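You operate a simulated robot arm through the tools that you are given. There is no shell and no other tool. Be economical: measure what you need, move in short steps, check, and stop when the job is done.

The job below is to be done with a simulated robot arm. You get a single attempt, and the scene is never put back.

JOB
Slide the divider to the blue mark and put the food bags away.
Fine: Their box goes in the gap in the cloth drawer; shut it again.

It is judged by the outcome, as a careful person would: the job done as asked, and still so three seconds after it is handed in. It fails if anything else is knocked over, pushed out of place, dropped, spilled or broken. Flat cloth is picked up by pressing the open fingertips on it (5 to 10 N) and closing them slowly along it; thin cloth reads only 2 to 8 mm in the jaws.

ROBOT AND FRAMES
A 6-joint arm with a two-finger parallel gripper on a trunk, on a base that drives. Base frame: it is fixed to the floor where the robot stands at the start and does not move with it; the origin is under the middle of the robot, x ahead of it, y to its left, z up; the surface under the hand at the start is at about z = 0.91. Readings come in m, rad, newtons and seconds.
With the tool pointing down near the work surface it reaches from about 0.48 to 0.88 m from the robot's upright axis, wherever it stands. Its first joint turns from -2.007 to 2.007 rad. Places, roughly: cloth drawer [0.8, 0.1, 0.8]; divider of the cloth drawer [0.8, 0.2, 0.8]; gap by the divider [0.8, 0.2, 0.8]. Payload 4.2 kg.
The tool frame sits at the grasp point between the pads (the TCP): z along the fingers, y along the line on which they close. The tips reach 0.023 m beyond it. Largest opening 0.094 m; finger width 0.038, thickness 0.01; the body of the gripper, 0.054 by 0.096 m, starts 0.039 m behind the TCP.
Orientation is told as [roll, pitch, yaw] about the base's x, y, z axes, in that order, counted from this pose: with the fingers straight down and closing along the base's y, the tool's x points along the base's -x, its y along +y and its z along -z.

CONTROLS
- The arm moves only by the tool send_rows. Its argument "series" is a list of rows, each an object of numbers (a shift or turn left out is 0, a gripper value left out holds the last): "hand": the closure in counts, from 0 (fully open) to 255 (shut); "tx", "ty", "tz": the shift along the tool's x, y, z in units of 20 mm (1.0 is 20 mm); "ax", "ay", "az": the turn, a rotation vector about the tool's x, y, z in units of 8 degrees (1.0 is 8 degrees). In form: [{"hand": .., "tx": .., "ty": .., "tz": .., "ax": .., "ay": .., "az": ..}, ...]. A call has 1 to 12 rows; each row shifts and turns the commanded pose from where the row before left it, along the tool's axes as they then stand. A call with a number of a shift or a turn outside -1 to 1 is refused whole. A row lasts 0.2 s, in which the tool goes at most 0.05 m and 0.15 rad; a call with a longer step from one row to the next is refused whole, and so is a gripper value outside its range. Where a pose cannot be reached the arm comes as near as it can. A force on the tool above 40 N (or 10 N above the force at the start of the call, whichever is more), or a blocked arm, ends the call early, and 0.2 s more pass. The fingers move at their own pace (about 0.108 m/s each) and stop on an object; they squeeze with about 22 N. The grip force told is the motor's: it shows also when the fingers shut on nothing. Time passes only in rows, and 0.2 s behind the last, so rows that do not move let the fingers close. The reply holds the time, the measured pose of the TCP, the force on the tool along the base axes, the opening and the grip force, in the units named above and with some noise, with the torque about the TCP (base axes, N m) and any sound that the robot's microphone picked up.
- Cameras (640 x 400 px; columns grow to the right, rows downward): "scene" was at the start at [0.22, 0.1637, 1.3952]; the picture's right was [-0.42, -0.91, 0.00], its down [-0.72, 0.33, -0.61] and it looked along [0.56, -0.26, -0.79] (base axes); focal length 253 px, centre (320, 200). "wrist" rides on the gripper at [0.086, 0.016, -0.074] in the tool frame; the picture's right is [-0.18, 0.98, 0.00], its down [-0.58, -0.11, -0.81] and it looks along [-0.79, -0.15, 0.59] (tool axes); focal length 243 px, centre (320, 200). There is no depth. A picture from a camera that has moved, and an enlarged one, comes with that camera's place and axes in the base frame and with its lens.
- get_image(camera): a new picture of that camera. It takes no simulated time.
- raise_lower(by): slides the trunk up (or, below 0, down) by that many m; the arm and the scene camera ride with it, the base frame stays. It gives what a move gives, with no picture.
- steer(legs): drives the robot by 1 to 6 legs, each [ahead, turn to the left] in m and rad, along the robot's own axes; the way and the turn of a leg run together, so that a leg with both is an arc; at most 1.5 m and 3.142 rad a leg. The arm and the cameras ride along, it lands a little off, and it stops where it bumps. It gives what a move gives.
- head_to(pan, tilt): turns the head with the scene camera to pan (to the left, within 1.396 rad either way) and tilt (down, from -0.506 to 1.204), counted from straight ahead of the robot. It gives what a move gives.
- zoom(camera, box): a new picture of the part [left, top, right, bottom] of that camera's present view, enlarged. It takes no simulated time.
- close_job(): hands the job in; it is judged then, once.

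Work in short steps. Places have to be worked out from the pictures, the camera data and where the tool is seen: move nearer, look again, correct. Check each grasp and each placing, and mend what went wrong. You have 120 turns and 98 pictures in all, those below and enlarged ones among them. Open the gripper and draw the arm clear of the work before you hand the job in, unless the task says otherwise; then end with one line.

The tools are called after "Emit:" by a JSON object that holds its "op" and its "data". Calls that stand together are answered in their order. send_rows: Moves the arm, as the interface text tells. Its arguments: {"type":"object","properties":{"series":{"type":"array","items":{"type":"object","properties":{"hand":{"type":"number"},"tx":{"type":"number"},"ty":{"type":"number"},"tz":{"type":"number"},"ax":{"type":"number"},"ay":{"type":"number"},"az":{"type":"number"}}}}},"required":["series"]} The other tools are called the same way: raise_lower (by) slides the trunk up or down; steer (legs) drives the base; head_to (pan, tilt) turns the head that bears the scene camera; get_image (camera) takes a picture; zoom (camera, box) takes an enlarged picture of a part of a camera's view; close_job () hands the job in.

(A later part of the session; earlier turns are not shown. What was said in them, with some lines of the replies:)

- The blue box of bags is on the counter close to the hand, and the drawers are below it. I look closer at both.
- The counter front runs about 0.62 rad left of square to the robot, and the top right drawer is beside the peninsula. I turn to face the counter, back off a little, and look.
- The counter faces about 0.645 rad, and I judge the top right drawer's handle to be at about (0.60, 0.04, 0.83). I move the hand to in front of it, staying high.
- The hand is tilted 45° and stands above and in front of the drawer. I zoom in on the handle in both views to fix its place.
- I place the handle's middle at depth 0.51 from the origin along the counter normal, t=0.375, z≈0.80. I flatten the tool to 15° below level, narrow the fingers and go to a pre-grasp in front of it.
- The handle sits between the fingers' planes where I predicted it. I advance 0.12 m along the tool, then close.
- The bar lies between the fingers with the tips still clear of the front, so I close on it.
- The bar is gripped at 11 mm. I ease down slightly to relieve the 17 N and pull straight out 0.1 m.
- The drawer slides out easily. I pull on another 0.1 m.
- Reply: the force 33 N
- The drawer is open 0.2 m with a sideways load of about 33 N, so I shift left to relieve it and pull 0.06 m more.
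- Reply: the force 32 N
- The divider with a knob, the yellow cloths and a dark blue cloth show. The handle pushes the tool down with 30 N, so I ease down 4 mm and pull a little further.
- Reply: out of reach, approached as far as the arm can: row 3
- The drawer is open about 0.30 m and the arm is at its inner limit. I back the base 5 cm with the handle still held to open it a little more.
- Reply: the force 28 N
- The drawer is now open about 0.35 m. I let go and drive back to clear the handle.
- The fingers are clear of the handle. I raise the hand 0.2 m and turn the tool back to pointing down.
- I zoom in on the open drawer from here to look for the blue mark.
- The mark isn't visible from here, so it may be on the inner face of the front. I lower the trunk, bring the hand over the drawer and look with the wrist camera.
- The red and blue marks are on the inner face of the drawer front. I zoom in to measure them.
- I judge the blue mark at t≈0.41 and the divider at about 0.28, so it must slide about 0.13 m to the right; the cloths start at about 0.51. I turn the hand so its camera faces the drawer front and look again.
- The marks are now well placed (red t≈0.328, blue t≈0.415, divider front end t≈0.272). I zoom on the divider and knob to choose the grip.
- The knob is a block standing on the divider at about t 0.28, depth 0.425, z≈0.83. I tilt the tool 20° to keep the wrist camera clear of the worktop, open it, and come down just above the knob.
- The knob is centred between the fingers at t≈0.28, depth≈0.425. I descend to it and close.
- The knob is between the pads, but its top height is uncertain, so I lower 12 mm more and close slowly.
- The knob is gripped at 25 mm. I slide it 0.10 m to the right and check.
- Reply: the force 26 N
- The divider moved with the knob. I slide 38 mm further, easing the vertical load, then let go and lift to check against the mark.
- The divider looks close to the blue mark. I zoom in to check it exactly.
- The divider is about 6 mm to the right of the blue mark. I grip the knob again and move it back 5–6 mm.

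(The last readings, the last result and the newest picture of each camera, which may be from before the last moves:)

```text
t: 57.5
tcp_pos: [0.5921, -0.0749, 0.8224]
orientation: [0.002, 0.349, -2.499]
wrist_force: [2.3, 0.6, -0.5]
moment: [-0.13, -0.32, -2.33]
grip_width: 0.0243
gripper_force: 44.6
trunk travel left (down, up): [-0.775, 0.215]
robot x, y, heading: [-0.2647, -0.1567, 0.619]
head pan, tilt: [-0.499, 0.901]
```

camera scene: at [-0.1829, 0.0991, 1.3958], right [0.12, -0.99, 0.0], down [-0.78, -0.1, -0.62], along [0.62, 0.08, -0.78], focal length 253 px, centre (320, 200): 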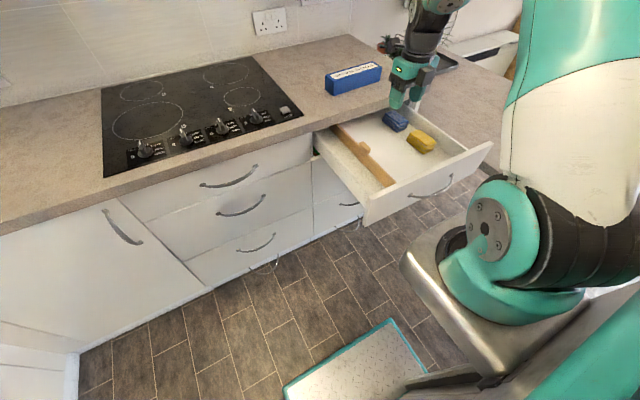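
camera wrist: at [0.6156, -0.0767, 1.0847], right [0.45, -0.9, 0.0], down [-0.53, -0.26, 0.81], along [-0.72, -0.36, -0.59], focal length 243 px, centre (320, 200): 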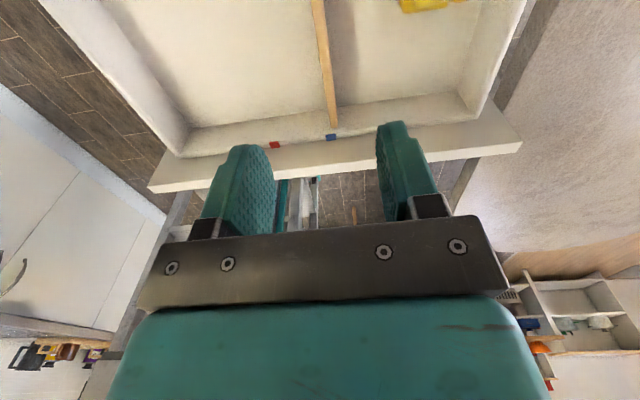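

Gripped again, so I shift 5.5 mm left, release and lift to check.

Emit:
{"op": "send_rows", "data": {"series": [{"ty": -0.14}, {"ty": -0.14}, {}, {}, {"hand": 170}, {"hand": 100}, {}]}}

Emit:
{"op": "send_rows", "data": {"series": [{"tz": -1}, {"tz": -1}, {"tz": -1}, {"tz": -1}, {"tz": -1}, {"tz": -1}, {"tz": -1}, {"tz": -1}, {"ay": -1, "tz": -1}, {"ay": -1, "tz": -1}, {"ay": -0.5}]}}

Emit:
{"op": "zoom", "data": {"camera": "wrist", "box": [250, 90, 410, 190]}}

```text
t: 59.1
tcp_pos: [0.5896, -0.0703, 0.8232]
orientation: [0.002, 0.348, -2.495]
wrist_force: [0.8, -0.3, -0.4]
moment: [-0.04, 0.01, -0.03]
grip_width: 0.0571
gripper_force: 0.1
trunk travel left (down, up): [-0.775, 0.215]
robot x, y, heading: [-0.2668, -0.1583, 0.622]
head pan, tilt: [-0.499, 0.901]
```

```text
t: 61.5
tcp_pos: [0.5354, -0.1107, 1.0142]
orientation: [0.001, -0.003, -2.496]
wrist_force: [-0.9, -0.6, -0.5]
moment: [0.0, 0.02, -0.02]
grip_width: 0.0574
gripper_force: 0.0
trunk travel left (down, up): [-0.775, 0.215]
robot x, y, heading: [-0.2643, -0.1587, 0.622]
head pan, tilt: [-0.499, 0.901]
```

```text
4.00 times, centred on (330, 140) of wrist
camera zoom: at [0.615, -0.0717, 1.088], right [0.44, -0.9, 0.0], down [-0.53, -0.26, 0.81], along [-0.72, -0.36, -0.59], focal length 970 px, centre (280, 440)
```

zoom: 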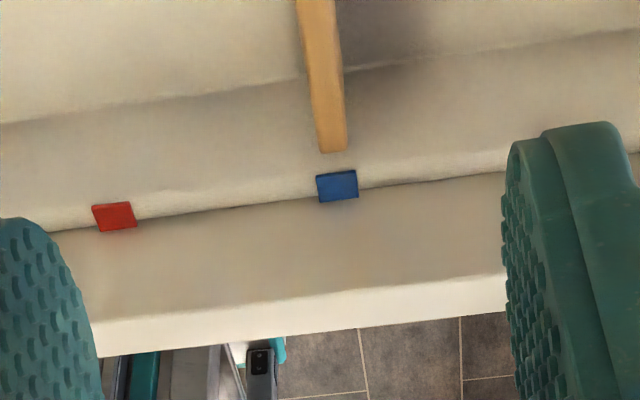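

The divider is now within about 1 mm of the blue mark. The box is too far for this stance, so I look down to see how close the base may go to the open drawer.

Emit:
{"op": "head_to", "data": {"pan": -0.5, "tilt": 1.2}}

Emit:
{"op": "get_image", "data": {"camera": "scene"}}

```text
t: 62.3
tcp_pos: [0.5375, -0.1106, 1.0126]
orientation: [0.001, 0.0, -2.496]
wrist_force: [-0.5, 0.3, 0.6]
moment: [0.03, -0.01, -0.02]
grip_width: 0.057
gripper_force: 0.0
trunk travel left (down, up): [-0.775, 0.215]
robot x, y, heading: [-0.2699, -0.1568, 0.623]
head pan, tilt: [-0.499, 1.201]
```

```text
60 pictures are left
camera scene: at [-0.2022, 0.0967, 1.3761], right [0.12, -0.99, 0.0], down [-0.92, -0.12, -0.36], along [0.36, 0.04, -0.93], focal length 253 px, centre (320, 200)
```

scene: 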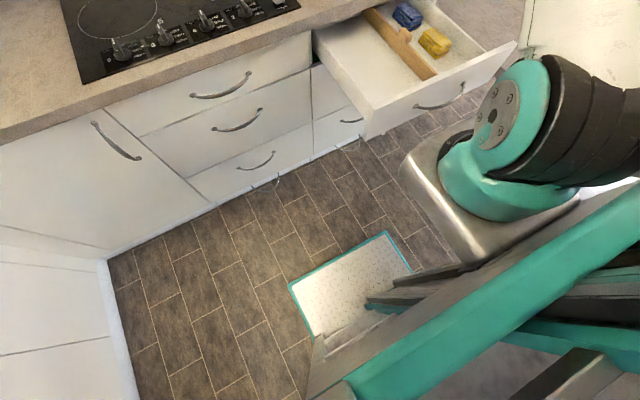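

The base is a low plate that runs under the drawer, and the column stands well back, so I can drive 0.25 m forward. First I lift the hand and turn it so that it closes across the box.

Emit:
{"op": "send_rows", "data": {"series": [{"tz": -1, "az": -1, "hand": 0}, {"tz": -1, "az": -1}, {"tz": -1, "az": -1}, {"tz": -1, "az": -1}, {"tz": -1, "az": -1}, {"tz": -1, "az": -1}, {"az": -1}, {"az": -1}, {"az": -1}, {"az": -1}, {"az": -1}, {"az": -0.24}]}}

Emit:
{"op": "steer", "data": {"legs": [[0.25, 0.02]]}}

Emit:
{"op": "head_to", "data": {"pan": -0.5, "tilt": 0.85}}

Emit:
{"op": "get_image", "data": {"camera": "scene"}}

Emit:
{"op": "get_image", "data": {"camera": "wrist"}}

```text
t: 64.9
tcp_pos: [0.5355, -0.1096, 1.1329]
orientation: [0.001, 0.0, -0.924]
wrist_force: [0.3, 0.5, 0.1]
moment: [0.01, 0.0, 0.03]
grip_width: 0.0939
gripper_force: 0.1
trunk travel left (down, up): [-0.775, 0.215]
robot x, y, heading: [-0.2688, -0.1588, 0.617]
head pan, tilt: [-0.499, 1.201]
```

```text
t: 66.7
tcp_pos: [0.7336, 0.0607, 1.1333]
orientation: [-0.001, -0.002, -0.897]
wrist_force: [0.0, -0.5, 0.3]
moment: [0.04, -0.01, -0.01]
grip_width: 0.094
gripper_force: 0.1
trunk travel left (down, up): [-0.775, 0.215]
robot x, y, heading: [-0.0665, -0.0109, 0.65]
head pan, tilt: [-0.499, 1.201]
```

```text
t: 67.5
tcp_pos: [0.7337, 0.0615, 1.1314]
orientation: [0.0, -0.002, -0.896]
wrist_force: [-0.7, 0.6, 0.5]
moment: [0.0, -0.03, 0.0]
grip_width: 0.094
gripper_force: 0.0
trunk travel left (down, up): [-0.775, 0.215]
robot x, y, heading: [-0.0697, -0.0112, 0.655]
head pan, tilt: [-0.499, 0.85]
```

```text
59 pictures are left
camera scene: at [0.0112, 0.2494, 1.3997], right [0.15, -0.99, 0.0], down [-0.74, -0.11, -0.66], along [0.65, 0.1, -0.75], focal length 253 px, centre (320, 200)
```

scene: 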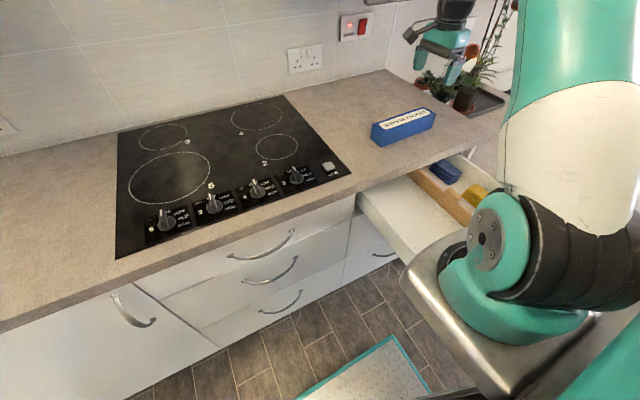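

```text
58 pictures are left
camera wrist: at [0.6917, 0.1383, 1.2069], right [0.88, 0.47, 0.0], down [0.28, -0.52, 0.81], along [0.38, -0.71, -0.59], focal length 243 px, centre (320, 200)
```

wrist: 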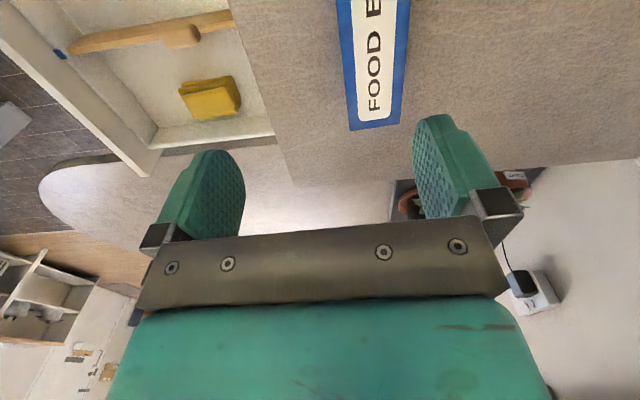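

The box's centre comes out at t≈0.395, depth≈0.67. I square the hand to it, centre over it and descend to just above.

Emit:
{"op": "send_rows", "data": {"series": [{"az": 0.21, "ty": 0.8}, {"ty": 0.8}, {"ty": 0.8}, {"tz": 1}, {"tz": 1}, {"tz": 1}, {"tz": 1}]}}

Emit:
{"op": "get_image", "data": {"camera": "wrist"}}

Emit:
{"op": "zoom", "data": {"camera": "scene", "box": [350, 50, 490, 150]}}

```text
t: 69.1
tcp_pos: [0.7717, 0.0883, 1.0512]
orientation: [0.001, -0.002, -0.925]
wrist_force: [0.5, 0.8, -0.6]
moment: [0.03, 0.02, -0.02]
grip_width: 0.0941
gripper_force: 0.0
trunk travel left (down, up): [-0.775, 0.215]
robot x, y, heading: [-0.0667, -0.0093, 0.653]
head pan, tilt: [-0.499, 0.85]
```

```text
57 pictures are left
camera wrist: at [0.7324, 0.1674, 1.1262], right [0.9, 0.44, 0.0], down [0.26, -0.53, 0.81], along [0.36, -0.72, -0.59], focal length 243 px, centre (320, 200)
```

wrist: 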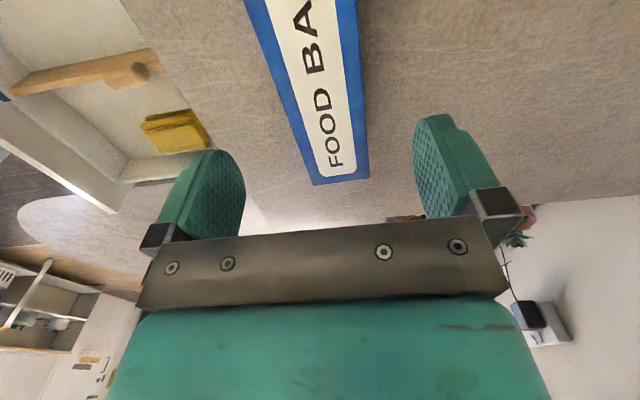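

```text
4.00 times, centred on (420, 100) of scene
camera zoom: at [0.0111, 0.2494, 1.3998], right [0.15, -0.99, 0.0], down [-0.74, -0.11, -0.66], along [0.65, 0.1, -0.75], focal length 1010 px, centre (-80, 600)
```

zoom: 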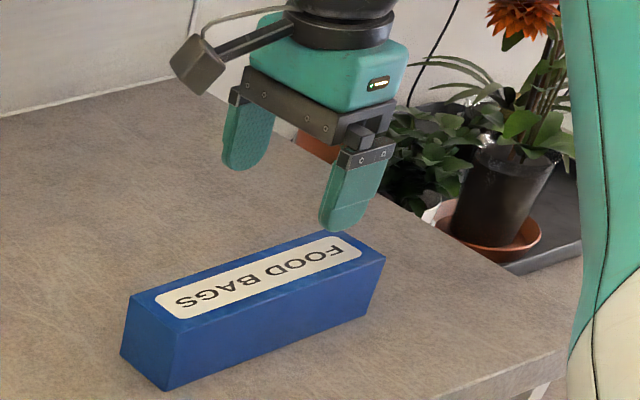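

The box is centred between the fingers and about 0.056 m wide. I descend to z≈0.953 and grip it.

Emit:
{"op": "send_rows", "data": {"series": [{"tz": 1}, {"tz": 1}, {"tz": 1}, {"tz": 1}, {"tz": 0.9}, {}]}}

Emit:
{"op": "zoom", "data": {"camera": "scene", "box": [350, 50, 490, 150]}}

```text
t: 70.5
tcp_pos: [0.7741, 0.0882, 0.9543]
orientation: [0.0, -0.001, -0.923]
wrist_force: [0.3, -0.4, -0.2]
moment: [-0.02, 0.04, 0.01]
grip_width: 0.0941
gripper_force: 0.0
trunk travel left (down, up): [-0.775, 0.215]
robot x, y, heading: [-0.0706, -0.0083, 0.654]
head pan, tilt: [-0.499, 0.85]
```

```text
4.00 times, centred on (420, 100) of scene
camera zoom: at [0.0112, 0.2494, 1.3997], right [0.15, -0.99, 0.0], down [-0.74, -0.11, -0.66], along [0.65, 0.1, -0.75], focal length 1010 px, centre (-80, 600)
```

zoom: 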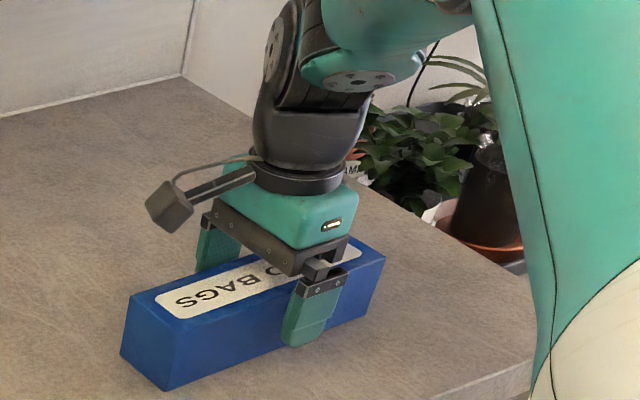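

The fingers straddle the box near its middle. I close and lift.

Emit:
{"op": "send_rows", "data": {"series": [{"hand": 90}, {"hand": 150}, {"hand": 255}, {}, {"tz": -0.5}, {"tz": -1}, {"tz": -1}, {"tz": -1}, {"tz": -1}, {"tz": -1}]}}

Emit:
{"op": "zoom", "data": {"camera": "scene", "box": [350, 20, 490, 150]}}

Emit:
{"op": "get_image", "data": {"camera": "wrist"}}

```text
t: 72.7
tcp_pos: [0.7712, 0.0892, 1.0641]
orientation: [0.001, -0.002, -0.925]
wrist_force: [0.0, 0.1, -1.4]
moment: [-0.03, -0.02, 0.01]
grip_width: 0.0598
gripper_force: 21.9
trunk travel left (down, up): [-0.775, 0.215]
robot x, y, heading: [-0.0683, -0.0109, 0.651]
head pan, tilt: [-0.499, 0.85]
```

```text
3.08 times, centred on (420, 85) of scene
camera zoom: at [0.0116, 0.2494, 1.3997], right [0.15, -0.99, 0.0], down [-0.74, -0.11, -0.66], along [0.65, 0.1, -0.75], focal length 777 px, centre (12, 554)
```

zoom: 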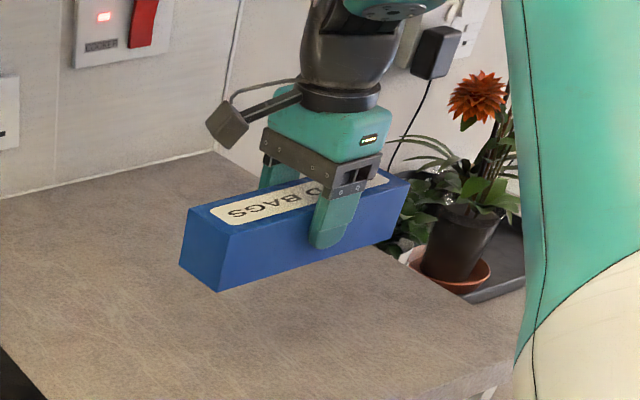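

```text
53 pictures are left
camera wrist: at [0.732, 0.1692, 1.1395], right [0.9, 0.44, 0.0], down [0.26, -0.53, 0.81], along [0.36, -0.72, -0.59], focal length 243 px, centre (320, 200)
```

wrist: 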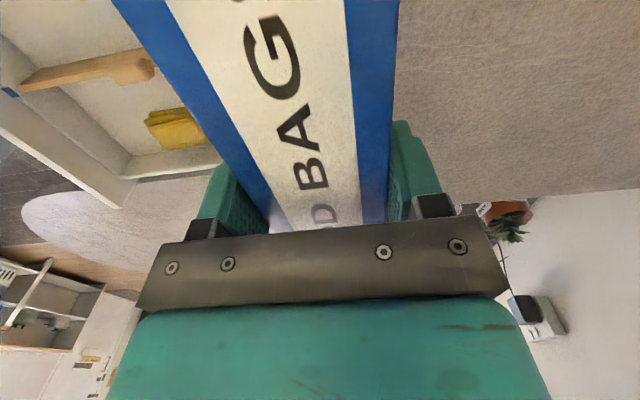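

The box is held level at 60 mm wide. The gap runs from about t 0.17 to 0.40 with its floor at z≈0.72, so I move back over it and turn the box 90° to lie front to back.

Emit:
{"op": "send_rows", "data": {"series": [{"ty": -1, "tx": 0.5}, {"ty": -1, "tx": 0.5}, {"ty": -1, "tx": 0.5}, {"ty": -1, "tx": 0.5}, {"ty": -1, "tx": 0.5}, {"ty": -1, "tx": 0.5}, {"ty": -1, "tx": 0.5}, {"ty": -1, "tx": 0.5}, {"ty": -1, "tx": 0.5}, {"ty": -1, "tx": 0.5}, {"ty": -1, "tx": 0.5}, {"ty": -1}]}}

Emit:
{"op": "send_rows", "data": {"series": [{"az": -1, "ty": -0.7}, {"az": -1}, {"az": -1}, {"az": -1}, {"az": -1}, {"az": -1}, {"az": -1}, {"az": -1}, {"az": -1}, {"az": -1}, {"az": -1}, {"az": -0.25}]}}

Emit:
{"op": "get_image", "data": {"camera": "wrist"}}

Emit:
{"op": "get_image", "data": {"camera": "scene"}}

```text
t: 75.3
tcp_pos: [0.5122, 0.035, 1.0654]
orientation: [0.0, -0.002, -0.926]
wrist_force: [-0.1, -0.4, -1.5]
moment: [0.02, 0.0, 0.0]
grip_width: 0.0599
gripper_force: 22.3
trunk travel left (down, up): [-0.775, 0.215]
robot x, y, heading: [-0.0721, -0.012, 0.65]
head pan, tilt: [-0.499, 0.85]
```

```text
t: 77.9
tcp_pos: [0.5034, 0.0249, 1.0637]
orientation: [-0.001, 0.0, 0.647]
wrist_force: [-0.7, 1.0, -1.4]
moment: [0.0, -0.01, -0.01]
grip_width: 0.0598
gripper_force: 22.3
trunk travel left (down, up): [-0.775, 0.215]
robot x, y, heading: [-0.0671, -0.011, 0.649]
head pan, tilt: [-0.499, 0.85]
```

```text
52 pictures are left
camera wrist: at [0.4233, -0.0139, 1.1385], right [-0.45, 0.9, 0.0], down [0.53, 0.26, 0.81], along [0.72, 0.36, -0.59], focal length 243 px, centre (320, 200)
```

wrist: 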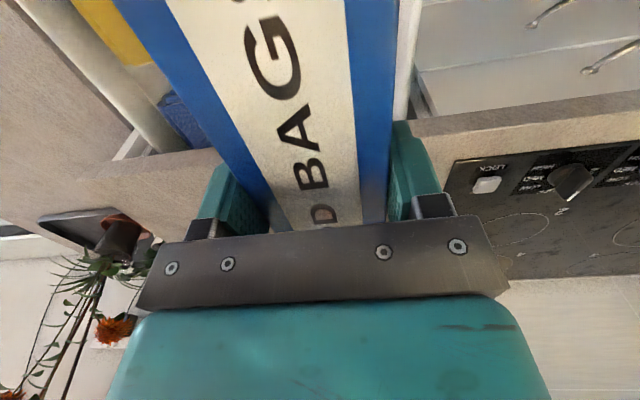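

```text
51 pictures are left
camera scene: at [0.0113, 0.2494, 1.3997], right [0.15, -0.99, 0.0], down [-0.74, -0.11, -0.66], along [0.65, 0.1, -0.75], focal length 253 px, centre (320, 200)
```

scene: 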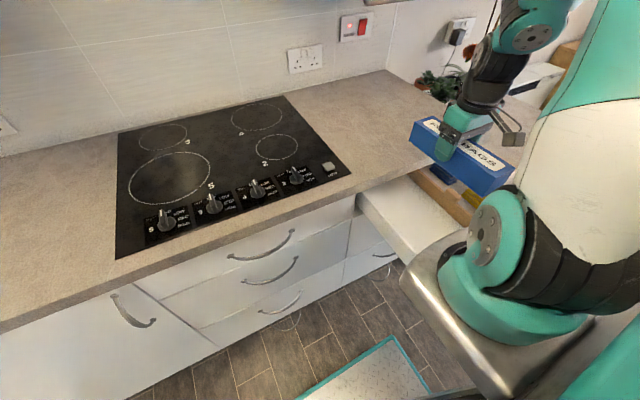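

The hand is at t≈0.283. I shift back 45 mm to clear the worktop, go down to just above the drawer walls, and look.

Emit:
{"op": "send_rows", "data": {"series": [{"tx": 1}, {"tx": 1.0}, {"tx": 0.25, "tz": 0.7}, {"tz": 1}, {"tz": 1}, {"tz": 1}, {"tz": 1}, {"tz": 1}, {"tz": 1}, {"tz": 1}, {"tz": 1}]}}

Emit:
{"op": "get_image", "data": {"camera": "wrist"}}

Emit:
{"op": "zoom", "data": {"camera": "scene", "box": [340, 110, 520, 270]}}

```text
t: 80.3
tcp_pos: [0.4671, -0.0007, 0.8883]
orientation: [-0.002, 0.0, 0.646]
wrist_force: [-0.6, -0.3, -2.0]
moment: [0.04, -0.03, 0.01]
grip_width: 0.0601
gripper_force: 22.5
trunk travel left (down, up): [-0.775, 0.215]
robot x, y, heading: [-0.0655, -0.0081, 0.657]
head pan, tilt: [-0.499, 0.85]
```

```text
50 pictures are left
camera wrist: at [0.3871, -0.04, 0.9627], right [-0.44, 0.9, 0.0], down [0.53, 0.26, 0.81], along [0.72, 0.36, -0.59], focal length 243 px, centre (320, 200)
```

wrist: 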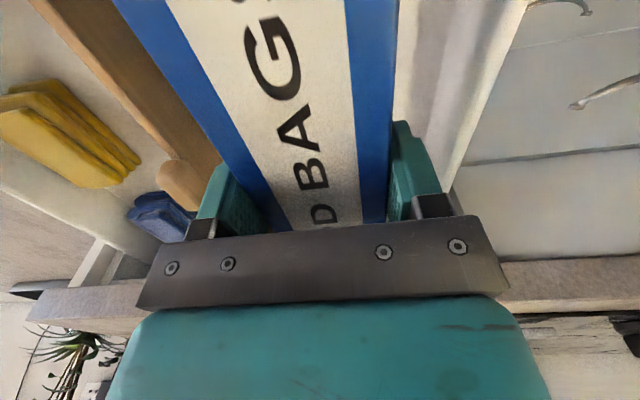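

```text
2.50 times, centred on (430, 190) of scene
camera zoom: at [0.011, 0.2494, 1.3998], right [0.15, -0.99, 0.0], down [-0.74, -0.11, -0.66], along [0.65, 0.1, -0.75], focal length 632 px, centre (45, 225)
```

zoom: 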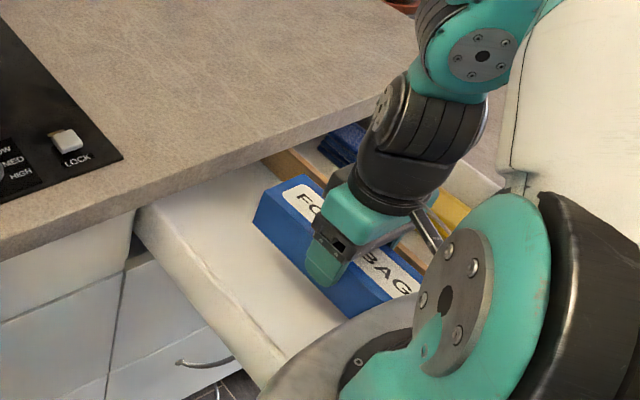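

The box hangs clear of both the left wall and the divider. I descend towards the floor, slowly at the end.

Emit:
{"op": "send_rows", "data": {"series": [{"tz": 1}, {"tz": 1}, {"tz": 1}, {"tz": 1}, {"tz": 1}, {"tz": 0.5}]}}

Emit:
{"op": "send_rows", "data": {"series": [{"tz": 0.2}, {"tz": 0.2}, {"tz": 0.2}]}}

Emit:
{"op": "zoom", "data": {"camera": "scene", "box": [340, 110, 520, 270]}}

```text
t: 81.8
tcp_pos: [0.4667, -0.0024, 0.7852]
orientation: [-0.002, -0.003, 0.647]
wrist_force: [-0.2, -0.3, 20.5]
moment: [0.23, 0.94, 0.06]
grip_width: 0.0598
gripper_force: 21.9
trunk travel left (down, up): [-0.775, 0.215]
robot x, y, heading: [-0.0685, -0.0111, 0.652]
head pan, tilt: [-0.499, 0.85]
stopped in row 6: the force on the tool passed its limit at 51 N (the readings are from after the stop); the commanded pose is now the measured one
```

```text
t: 82.1
tcp_pos: [0.4687, -0.0008, 0.7843]
orientation: [0.001, -0.001, 0.645]
wrist_force: [-0.1, 0.5, 24.0]
moment: [0.23, 1.11, -0.02]
grip_width: 0.06
gripper_force: 22.4
trunk travel left (down, up): [-0.775, 0.215]
robot x, y, heading: [-0.0667, -0.0134, 0.655]
head pan, tilt: [-0.499, 0.85]
stopped in row 1: the force on the tool passed its limit at 51 N (the readings are from after the stop); the commanded pose is now the measured one
```

```text
2.50 times, centred on (430, 190) of scene
camera zoom: at [0.0105, 0.2494, 1.3998], right [0.15, -0.99, 0.0], down [-0.74, -0.11, -0.66], along [0.65, 0.1, -0.75], focal length 632 px, centre (45, 225)
```

zoom: 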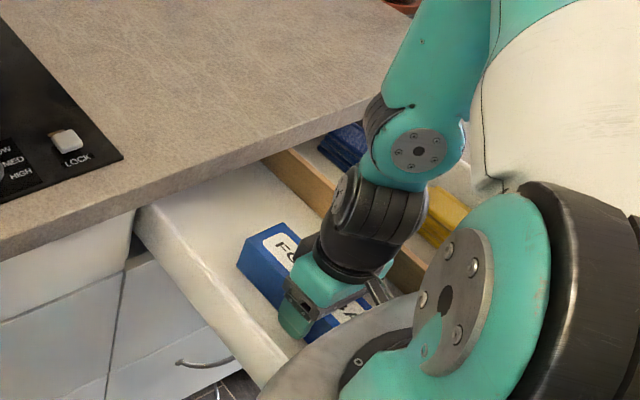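

Contact came at z 0.784, 20 mm above my floor estimate. I check with the wrist camera before letting go.

Emit:
{"op": "get_image", "data": {"camera": "wrist"}}

```text
47 pictures are left
camera wrist: at [0.3878, -0.0406, 0.8583], right [-0.44, 0.9, 0.0], down [0.53, 0.26, 0.81], along [0.72, 0.36, -0.59], focal length 243 px, centre (320, 200)
```

wrist: 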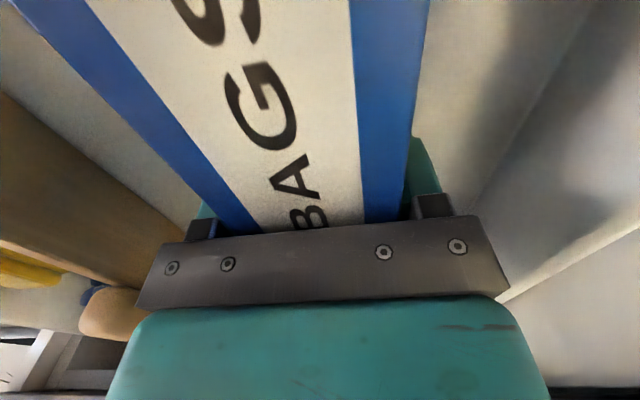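

The box seems to have shifted in the fingers. I lift 30 mm and look at how it hangs.

Emit:
{"op": "send_rows", "data": {"series": [{"tz": -0.5}, {"tz": -1}, {"tz": -1}, {"tz": -1}]}}

Emit:
{"op": "get_image", "data": {"camera": "wrist"}}

Emit:
{"op": "zoom", "data": {"camera": "scene", "box": [340, 110, 520, 270]}}

```text
t: 83.1
tcp_pos: [0.4677, -0.0035, 0.854]
orientation: [-0.002, -0.001, 0.645]
wrist_force: [-0.5, 1.0, -2.0]
moment: [0.0, 0.01, 0.03]
grip_width: 0.0597
gripper_force: 22.2
trunk travel left (down, up): [-0.775, 0.215]
robot x, y, heading: [-0.0682, -0.0102, 0.651]
head pan, tilt: [-0.499, 0.85]
```

```text
46 pictures are left
camera wrist: at [0.3882, -0.0428, 0.9279], right [-0.44, 0.9, 0.0], down [0.53, 0.26, 0.81], along [0.72, 0.36, -0.59], focal length 243 px, centre (320, 200)
```

wrist: 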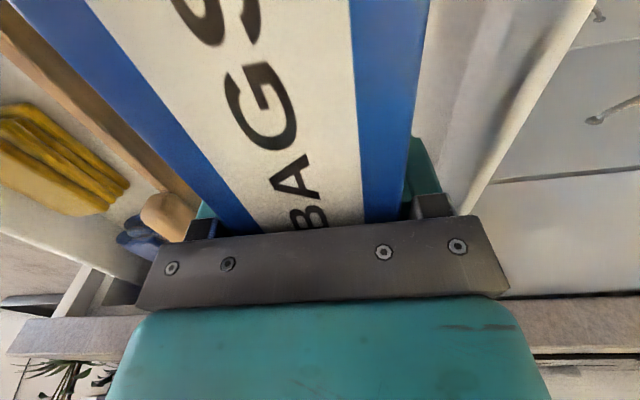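

```text
2.50 times, centred on (430, 190) of scene
camera zoom: at [0.0115, 0.2494, 1.3997], right [0.15, -0.99, 0.0], down [-0.74, -0.11, -0.66], along [0.65, 0.1, -0.75], focal length 632 px, centre (45, 225)
```

zoom: 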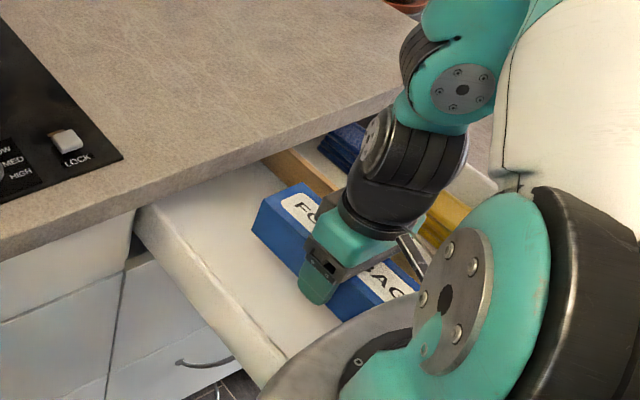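

The box slid up about 12 mm in the grip, so the drawer floor is at about z 0.753. I go back down gently and stop at first contact.

Emit:
{"op": "send_rows", "data": {"series": [{"tz": 1}, {"tz": 1}, {"tz": 0.9}, {"tz": 0.2}, {}]}}

Emit:
{"op": "send_rows", "data": {"series": [{"tz": 0.1}, {"tz": 0.1}, {}]}}

```text
t: 84.3
tcp_pos: [0.4691, -0.0024, 0.7913]
orientation: [-0.002, -0.002, 0.647]
wrist_force: [0.3, 0.7, -2.7]
moment: [0.0, 0.0, 0.04]
grip_width: 0.0601
gripper_force: 22.3
trunk travel left (down, up): [-0.775, 0.215]
robot x, y, heading: [-0.0684, -0.0137, 0.654]
head pan, tilt: [-0.499, 0.85]
```

```text
t: 85.1
tcp_pos: [0.4687, -0.0029, 0.7865]
orientation: [-0.001, -0.002, 0.647]
wrist_force: [0.3, 0.4, -1.3]
moment: [-0.01, 0.0, 0.03]
grip_width: 0.0599
gripper_force: 21.7
trunk travel left (down, up): [-0.775, 0.215]
robot x, y, heading: [-0.069, -0.0121, 0.651]
head pan, tilt: [-0.499, 0.85]
```

No contact yet, so I go another 2 mm, then open the fingers slowly.

Emit:
{"op": "send_rows", "data": {"series": [{"tz": 0.1}, {"tz": 0.05}, {}]}}

Emit:
{"op": "send_rows", "data": {"series": [{"hand": 70}, {"hand": 30}, {"hand": 0}, {}]}}

Emit:
{"op": "get_image", "data": {"camera": "wrist"}}

```text
t: 85.9
tcp_pos: [0.4682, -0.0024, 0.7843]
orientation: [-0.001, -0.001, 0.645]
wrist_force: [0.2, 0.4, -1.6]
moment: [-0.04, -0.01, 0.01]
grip_width: 0.0598
gripper_force: 21.9
trunk travel left (down, up): [-0.775, 0.215]
robot x, y, heading: [-0.0657, -0.0082, 0.652]
head pan, tilt: [-0.499, 0.85]
```

```text
t: 86.9
tcp_pos: [0.4683, -0.0031, 0.7854]
orientation: [-0.003, -0.002, 0.646]
wrist_force: [0.6, 0.5, 0.1]
moment: [-0.01, -0.03, 0.02]
grip_width: 0.0942
gripper_force: 0.0
trunk travel left (down, up): [-0.775, 0.215]
robot x, y, heading: [-0.0699, -0.0093, 0.65]
head pan, tilt: [-0.499, 0.85]
```

```text
44 pictures are left
camera wrist: at [0.3888, -0.0413, 0.8588], right [-0.44, 0.9, 0.0], down [0.53, 0.26, 0.81], along [0.72, 0.36, -0.59], focal length 243 px, centre (320, 200)
```

wrist: 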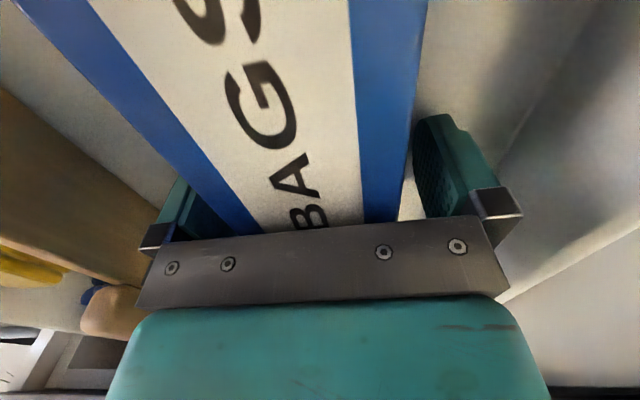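

The box stayed put on the floor when released. I lift straight up and check how it sits.

Emit:
{"op": "send_rows", "data": {"series": [{"tz": -1}, {"tz": -1}, {"tz": -1}, {"tz": -1}, {"tz": -1}, {"tz": -1}, {"tz": -1}, {"tz": -1}, {"tz": -1}, {"tz": -1}, {"tz": -1}, {"tz": -1}]}}

Emit:
{"op": "steer", "data": {"legs": [[-0.25, -0.02]]}}

Emit:
{"op": "zoom", "data": {"camera": "scene", "box": [280, 80, 480, 230]}}

Emit:
{"op": "get_image", "data": {"camera": "scene"}}

```text
t: 89.5
tcp_pos: [0.4668, -0.0021, 1.0219]
orientation: [-0.003, -0.002, 0.646]
wrist_force: [-1.0, 0.5, 1.3]
moment: [0.0, 0.0, 0.0]
grip_width: 0.0941
gripper_force: 0.1
trunk travel left (down, up): [-0.775, 0.215]
robot x, y, heading: [-0.0642, -0.0113, 0.651]
head pan, tilt: [-0.499, 0.85]
```

```text
t: 91.3
tcp_pos: [0.2627, -0.168, 1.0229]
orientation: [-0.002, -0.002, 0.619]
wrist_force: [0.3, -0.5, 0.7]
moment: [0.02, 0.06, -0.01]
grip_width: 0.0937
gripper_force: 0.1
trunk travel left (down, up): [-0.775, 0.215]
robot x, y, heading: [-0.2721, -0.161, 0.623]
head pan, tilt: [-0.499, 0.85]
```

```text
2.67 times, centred on (380, 155) of scene
camera zoom: at [-0.1849, 0.0963, 1.3997], right [0.13, -0.99, 0.0], down [-0.75, -0.09, -0.66], along [0.65, 0.08, -0.75], focal length 674 px, centre (160, 320)
```

zoom: 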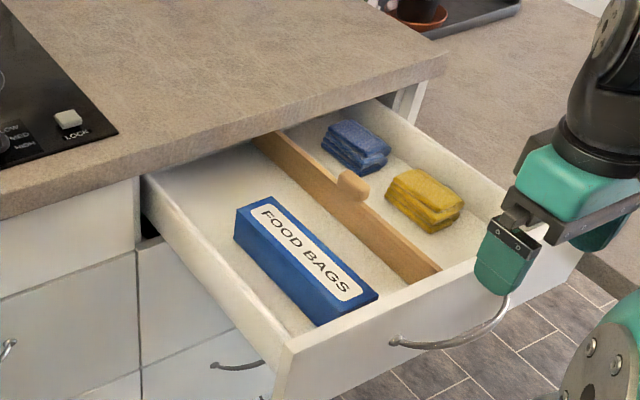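

```text
42 pictures are left
camera scene: at [-0.1849, 0.0963, 1.3997], right [0.13, -0.99, 0.0], down [-0.75, -0.09, -0.66], along [0.65, 0.08, -0.75], focal length 253 px, centre (320, 200)
```

scene: 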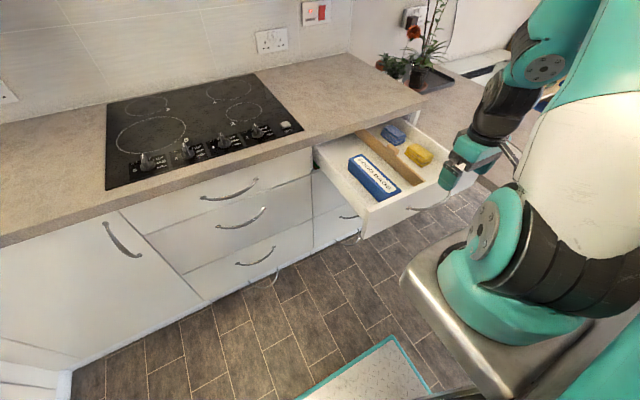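

The box lies flat in the gap, the divider is on its mark and the cloths are untouched. To shut the drawer I set up to grip the handle again, starting by shifting and turning the hand.

Emit:
{"op": "send_rows", "data": {"series": [{"tx": 0.6, "ty": -1, "hand": 110}, {"tx": 0.6, "ty": -1}, {"tx": 0.6, "ty": -1}, {"tx": 0.6, "ty": -1}]}}

Emit:
{"op": "send_rows", "data": {"series": [{"az": 1}, {"az": 1}, {"az": 1}, {"az": 1}, {"az": 1}, {"az": 1}, {"az": 1}, {"az": 1}, {"az": 1}, {"az": 1}, {"az": 1}, {"az": 0.06}]}}

Emit:
{"op": "send_rows", "data": {"series": [{"ax": -1}, {"ax": -1}, {"ax": -1}, {"ax": -1}, {"ax": -1}, {"ax": -1}, {"ax": -1}, {"ax": -1}, {"ax": -1}, {"ax": -0.36}]}}

```text
t: 92.3
tcp_pos: [0.2712, -0.2622, 1.0244]
orientation: [-0.002, -0.002, 0.618]
wrist_force: [-1.0, 0.3, -0.4]
moment: [-0.01, 0.01, -0.02]
grip_width: 0.0535
gripper_force: 0.0
trunk travel left (down, up): [-0.775, 0.215]
robot x, y, heading: [-0.2699, -0.1594, 0.63]
head pan, tilt: [-0.499, 0.85]
```

```text
t: 94.9
tcp_pos: [0.2711, -0.26, 1.0231]
orientation: [0.002, -0.003, -0.926]
wrist_force: [-0.1, -0.1, -0.5]
moment: [-0.02, -0.03, -0.01]
grip_width: 0.0535
gripper_force: 0.0
trunk travel left (down, up): [-0.775, 0.215]
robot x, y, heading: [-0.2705, -0.1589, 0.625]
head pan, tilt: [-0.499, 0.85]
```

```text
t: 97.1
tcp_pos: [0.2707, -0.261, 1.0236]
orientation: [1.313, -0.004, -0.926]
wrist_force: [-1.1, -0.2, 0.7]
moment: [0.0, 0.0, 0.01]
grip_width: 0.0537
gripper_force: 0.0
trunk travel left (down, up): [-0.775, 0.215]
robot x, y, heading: [-0.2721, -0.1616, 0.629]
head pan, tilt: [-0.499, 0.85]
```

The hand is at t 0.37, depth 0.06. I lower it to handle height just in front of the handle.

Emit:
{"op": "send_rows", "data": {"series": [{"ty": -0.95, "tz": 0.19}, {"ty": -0.95, "tz": 0.19}, {"ty": -0.95, "tz": 0.19}, {"ty": -0.95, "tz": 0.19}, {"ty": -0.95, "tz": 0.19}, {"ty": -0.95, "tz": 0.19}, {"ty": -0.95, "tz": 0.19}, {"ty": -0.95, "tz": 0.19}, {"ty": -0.95, "tz": 0.19}, {"ty": -0.95, "tz": 0.19}]}}

Emit:
{"op": "get_image", "data": {"camera": "wrist"}}

```text
t: 99.3
tcp_pos: [0.2605, -0.2663, 0.8296]
orientation: [1.31, -0.002, -0.925]
wrist_force: [-0.5, -0.2, 0.6]
moment: [-0.01, -0.01, -0.01]
grip_width: 0.0534
gripper_force: 0.0
trunk travel left (down, up): [-0.775, 0.215]
robot x, y, heading: [-0.2685, -0.1592, 0.628]
head pan, tilt: [-0.499, 0.85]
```

```text
41 pictures are left
camera wrist: at [0.1539, -0.2384, 0.864], right [0.31, 0.01, 0.95], down [-0.3, -0.95, 0.1], along [0.9, -0.31, -0.29], focal length 243 px, centre (320, 200)
```

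wrist: 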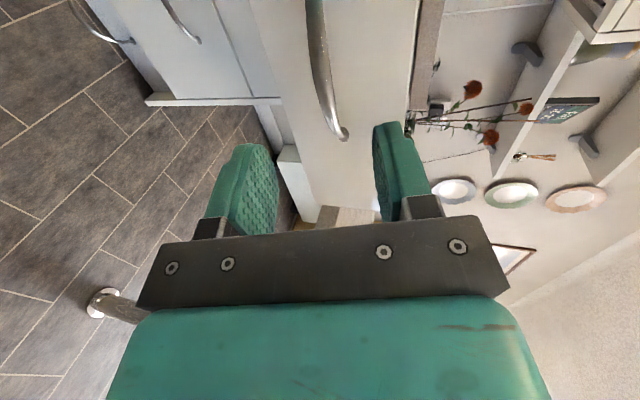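

The view matches the first pre-grasp, so I advance 0.113 m and close on the bar.

Emit:
{"op": "send_rows", "data": {"series": [{"tz": 1}, {"tz": 1}, {"tz": 1}, {"tz": 1}, {"tz": 1}, {"tz": 0.6}, {"hand": 200}, {"hand": 255}, {}, {}]}}

Emit:
{"op": "get_image", "data": {"camera": "wrist"}}

```text
t: 101.5
tcp_pos: [0.3475, -0.2015, 0.8004]
orientation: [1.308, 0.0, -0.926]
wrist_force: [-0.1, -0.5, -16.6]
moment: [0.43, 0.63, -1.13]
grip_width: 0.0119
gripper_force: 45.2
trunk travel left (down, up): [-0.775, 0.215]
robot x, y, heading: [-0.2713, -0.1578, 0.63]
head pan, tilt: [-0.499, 0.85]
```

```text
40 pictures are left
camera wrist: at [0.2404, -0.1734, 0.8359], right [0.32, 0.01, 0.95], down [-0.3, -0.95, 0.11], along [0.9, -0.31, -0.3], focal length 243 px, centre (320, 200)
```

wrist: 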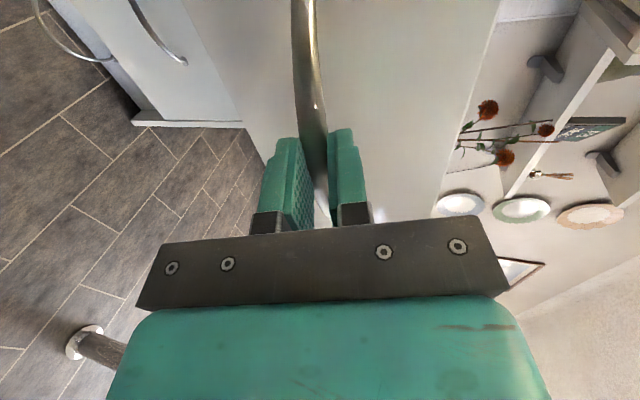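

The bar is gripped. I ease down 2 mm and push in the first 0.14 m at a moderate pace.

Emit:
{"op": "send_rows", "data": {"series": [{"ty": -0.12}, {"tz": 0.4, "ty": 0.11}, {"tz": 0.68, "ty": 0.18}, {"tz": 0.68, "ty": 0.18}, {"tz": 0.68, "ty": 0.18}, {"tz": 0.68, "ty": 0.18}, {"tz": 0.68, "ty": 0.18}, {"tz": 0.68, "ty": 0.18}, {"tz": 0.68, "ty": 0.18}, {"tz": 0.68, "ty": 0.18}, {"tz": 0.68, "ty": 0.18}, {"tz": 0.4, "ty": 0.11}]}}

Emit:
{"op": "get_image", "data": {"camera": "scene"}}

```text
t: 104.1
tcp_pos: [0.4621, -0.1181, 0.8]
orientation: [1.313, -0.001, -0.923]
wrist_force: [-9.1, 10.6, 23.9]
moment: [1.42, 0.58, 1.14]
grip_width: 0.0121
gripper_force: 45.1
trunk travel left (down, up): [-0.775, 0.215]
robot x, y, heading: [-0.2707, -0.1611, 0.624]
head pan, tilt: [-0.499, 0.85]
```

```text
39 pictures are left
camera scene: at [-0.1863, 0.0967, 1.3999], right [0.13, -0.99, 0.0], down [-0.74, -0.1, -0.66], along [0.66, 0.08, -0.75], focal length 253 px, centre (320, 200)
```

scene: 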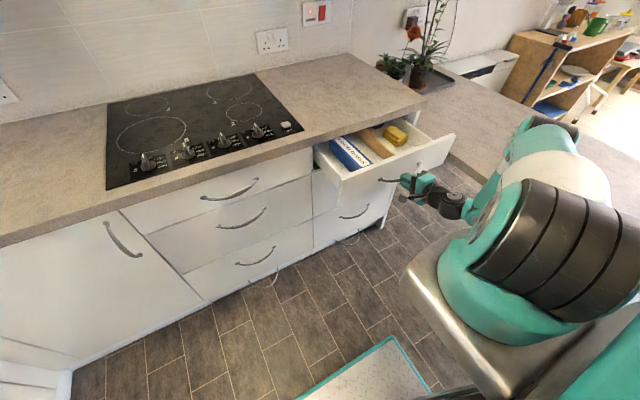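

The drawer slides in cleanly and the box passes under the worktop. I ease up a little and push on 0.13 m.

Emit:
{"op": "send_rows", "data": {"series": [{"ty": 0.15, "tx": 0.08}, {"tz": 0.4, "ty": 0.11}, {"tz": 0.68, "ty": 0.18}, {"tz": 0.68, "ty": 0.18}, {"tz": 0.68, "ty": 0.18}, {"tz": 0.68, "ty": 0.18}, {"tz": 0.68, "ty": 0.18}, {"tz": 0.68, "ty": 0.18}, {"tz": 0.68, "ty": 0.18}, {"tz": 0.68, "ty": 0.18}, {"tz": 0.4, "ty": 0.11}]}}

```text
t: 106.5
tcp_pos: [0.5673, -0.0403, 0.8005]
orientation: [1.31, -0.005, -0.932]
wrist_force: [18.9, -28.0, -2.5]
moment: [0.81, 0.62, -0.69]
grip_width: 0.0116
gripper_force: 45.2
trunk travel left (down, up): [-0.775, 0.215]
robot x, y, heading: [-0.268, -0.1596, 0.621]
head pan, tilt: [-0.499, 0.85]
```

A sideways load of 33 N has built up, so I shift right 4 mm and push the last 0.08 m, slowing at the end.

Emit:
{"op": "send_rows", "data": {"series": [{"tx": -0.2}, {"tz": 0.5, "ty": 0.13}, {"tz": 0.68, "ty": 0.18}, {"tz": 0.68, "ty": 0.18}, {"tz": 0.68, "ty": 0.18}, {"tz": 0.5, "ty": 0.13}, {"tz": 0.3, "ty": 0.08}, {"tz": 0.2, "ty": 0.05}, {"tz": 0.2, "ty": 0.05}, {"tz": 0.2, "ty": 0.05}]}}

Emit:
{"op": "zoom", "data": {"camera": "scene", "box": [280, 80, 480, 230]}}

```text
t: 108.7
tcp_pos: [0.6294, 0.0054, 0.8009]
orientation: [1.307, 0.0, -0.926]
wrist_force: [-24.4, -19.4, 11.9]
moment: [0.87, 0.56, -0.12]
grip_width: 0.0117
gripper_force: 45.7
trunk travel left (down, up): [-0.775, 0.215]
robot x, y, heading: [-0.2685, -0.1593, 0.626]
head pan, tilt: [-0.499, 0.85]
```

```text
2.67 times, centred on (380, 155) of scene
camera zoom: at [-0.1862, 0.0949, 1.4], right [0.13, -0.99, 0.0], down [-0.74, -0.09, -0.66], along [0.66, 0.08, -0.75], focal length 674 px, centre (160, 320)
```

zoom: 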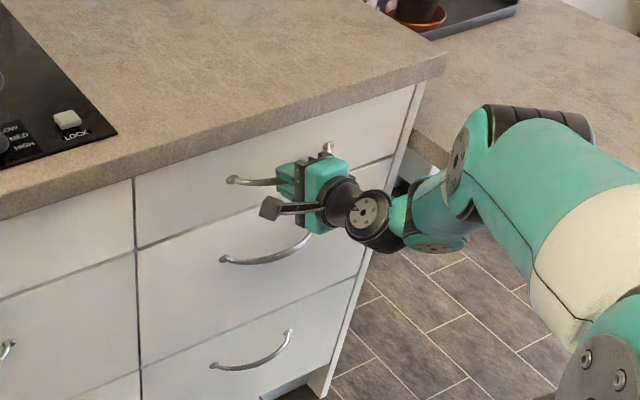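

The drawer meets its stop at depth 0.506, as at the start, and its front looks flush. I release and back straight off.

Emit:
{"op": "send_rows", "data": {"series": [{"tz": -0.1}, {"hand": 180}, {"hand": 110}, {}, {"tz": -0.5}, {"tz": -1}, {"tz": -1}, {"tz": -1}, {"tz": -1}, {"tz": -1}, {"tz": -1}]}}

Emit:
{"op": "steer", "data": {"legs": [[-0.15, 0.0]]}}

Emit:
{"op": "get_image", "data": {"camera": "scene"}}

Emit:
{"op": "zoom", "data": {"camera": "scene", "box": [240, 50, 440, 200]}}

```text
t: 111.1
tcp_pos: [0.5315, -0.0705, 0.8347]
orientation: [1.309, 0.0, -0.928]
wrist_force: [-0.3, 0.7, -0.8]
moment: [0.02, -0.01, 0.02]
grip_width: 0.0533
gripper_force: 0.0
trunk travel left (down, up): [-0.775, 0.215]
robot x, y, heading: [-0.2759, -0.1603, 0.626]
head pan, tilt: [-0.499, 0.85]
```

```text
t: 112.5
tcp_pos: [0.4078, -0.159, 0.8351]
orientation: [1.308, -0.002, -0.924]
wrist_force: [-0.4, -0.4, -0.1]
moment: [-0.02, 0.01, -0.03]
grip_width: 0.0534
gripper_force: 0.1
trunk travel left (down, up): [-0.775, 0.215]
robot x, y, heading: [-0.3983, -0.2512, 0.631]
head pan, tilt: [-0.499, 0.85]
```

```text
37 pictures are left
camera scene: at [-0.3091, 0.0079, 1.3997], right [0.13, -0.99, 0.0], down [-0.74, -0.1, -0.66], along [0.65, 0.09, -0.75], focal length 253 px, centre (320, 200)
```

scene: 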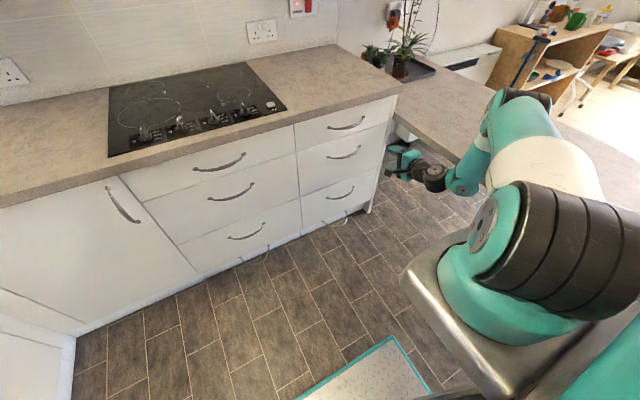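

```text
2.67 times, centred on (340, 125) of scene
camera zoom: at [-0.3091, 0.0079, 1.3997], right [0.13, -0.99, 0.0], down [-0.74, -0.1, -0.66], along [0.65, 0.09, -0.75], focal length 674 px, centre (267, 400)
```

zoom: 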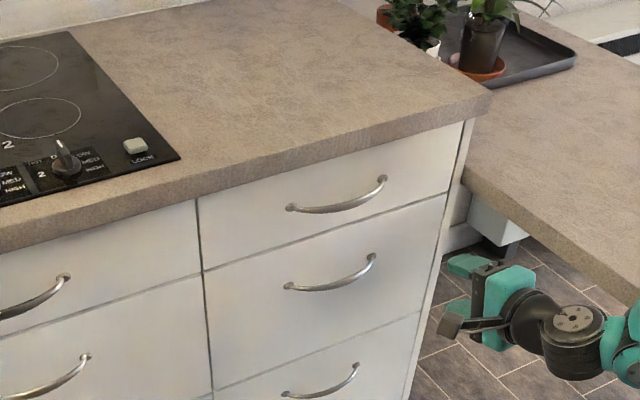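

The drawer is fully shut and nothing else has moved. I open the gripper fully and hand in.

Emit:
{"op": "send_rows", "data": {"series": [{"hand": 0}, {}, {}]}}

Emit:
{"op": "close_job", "data": {}}

```text
t: 113.3
tcp_pos: [0.4068, -0.1584, 0.8344]
orientation: [1.309, -0.003, -0.925]
wrist_force: [-0.4, 0.4, 0.6]
moment: [-0.04, -0.01, 0.04]
grip_width: 0.094
gripper_force: 0.1
trunk travel left (down, up): [-0.775, 0.215]
robot x, y, heading: [-0.3925, -0.2473, 0.632]
head pan, tilt: [-0.499, 0.85]
```

```text
The job is handed in.
```

I slid the divider to the blue mark (within about 1 mm by the wrist camera), put the food-bag box in the gap beside it, and shut the cloth drawer.
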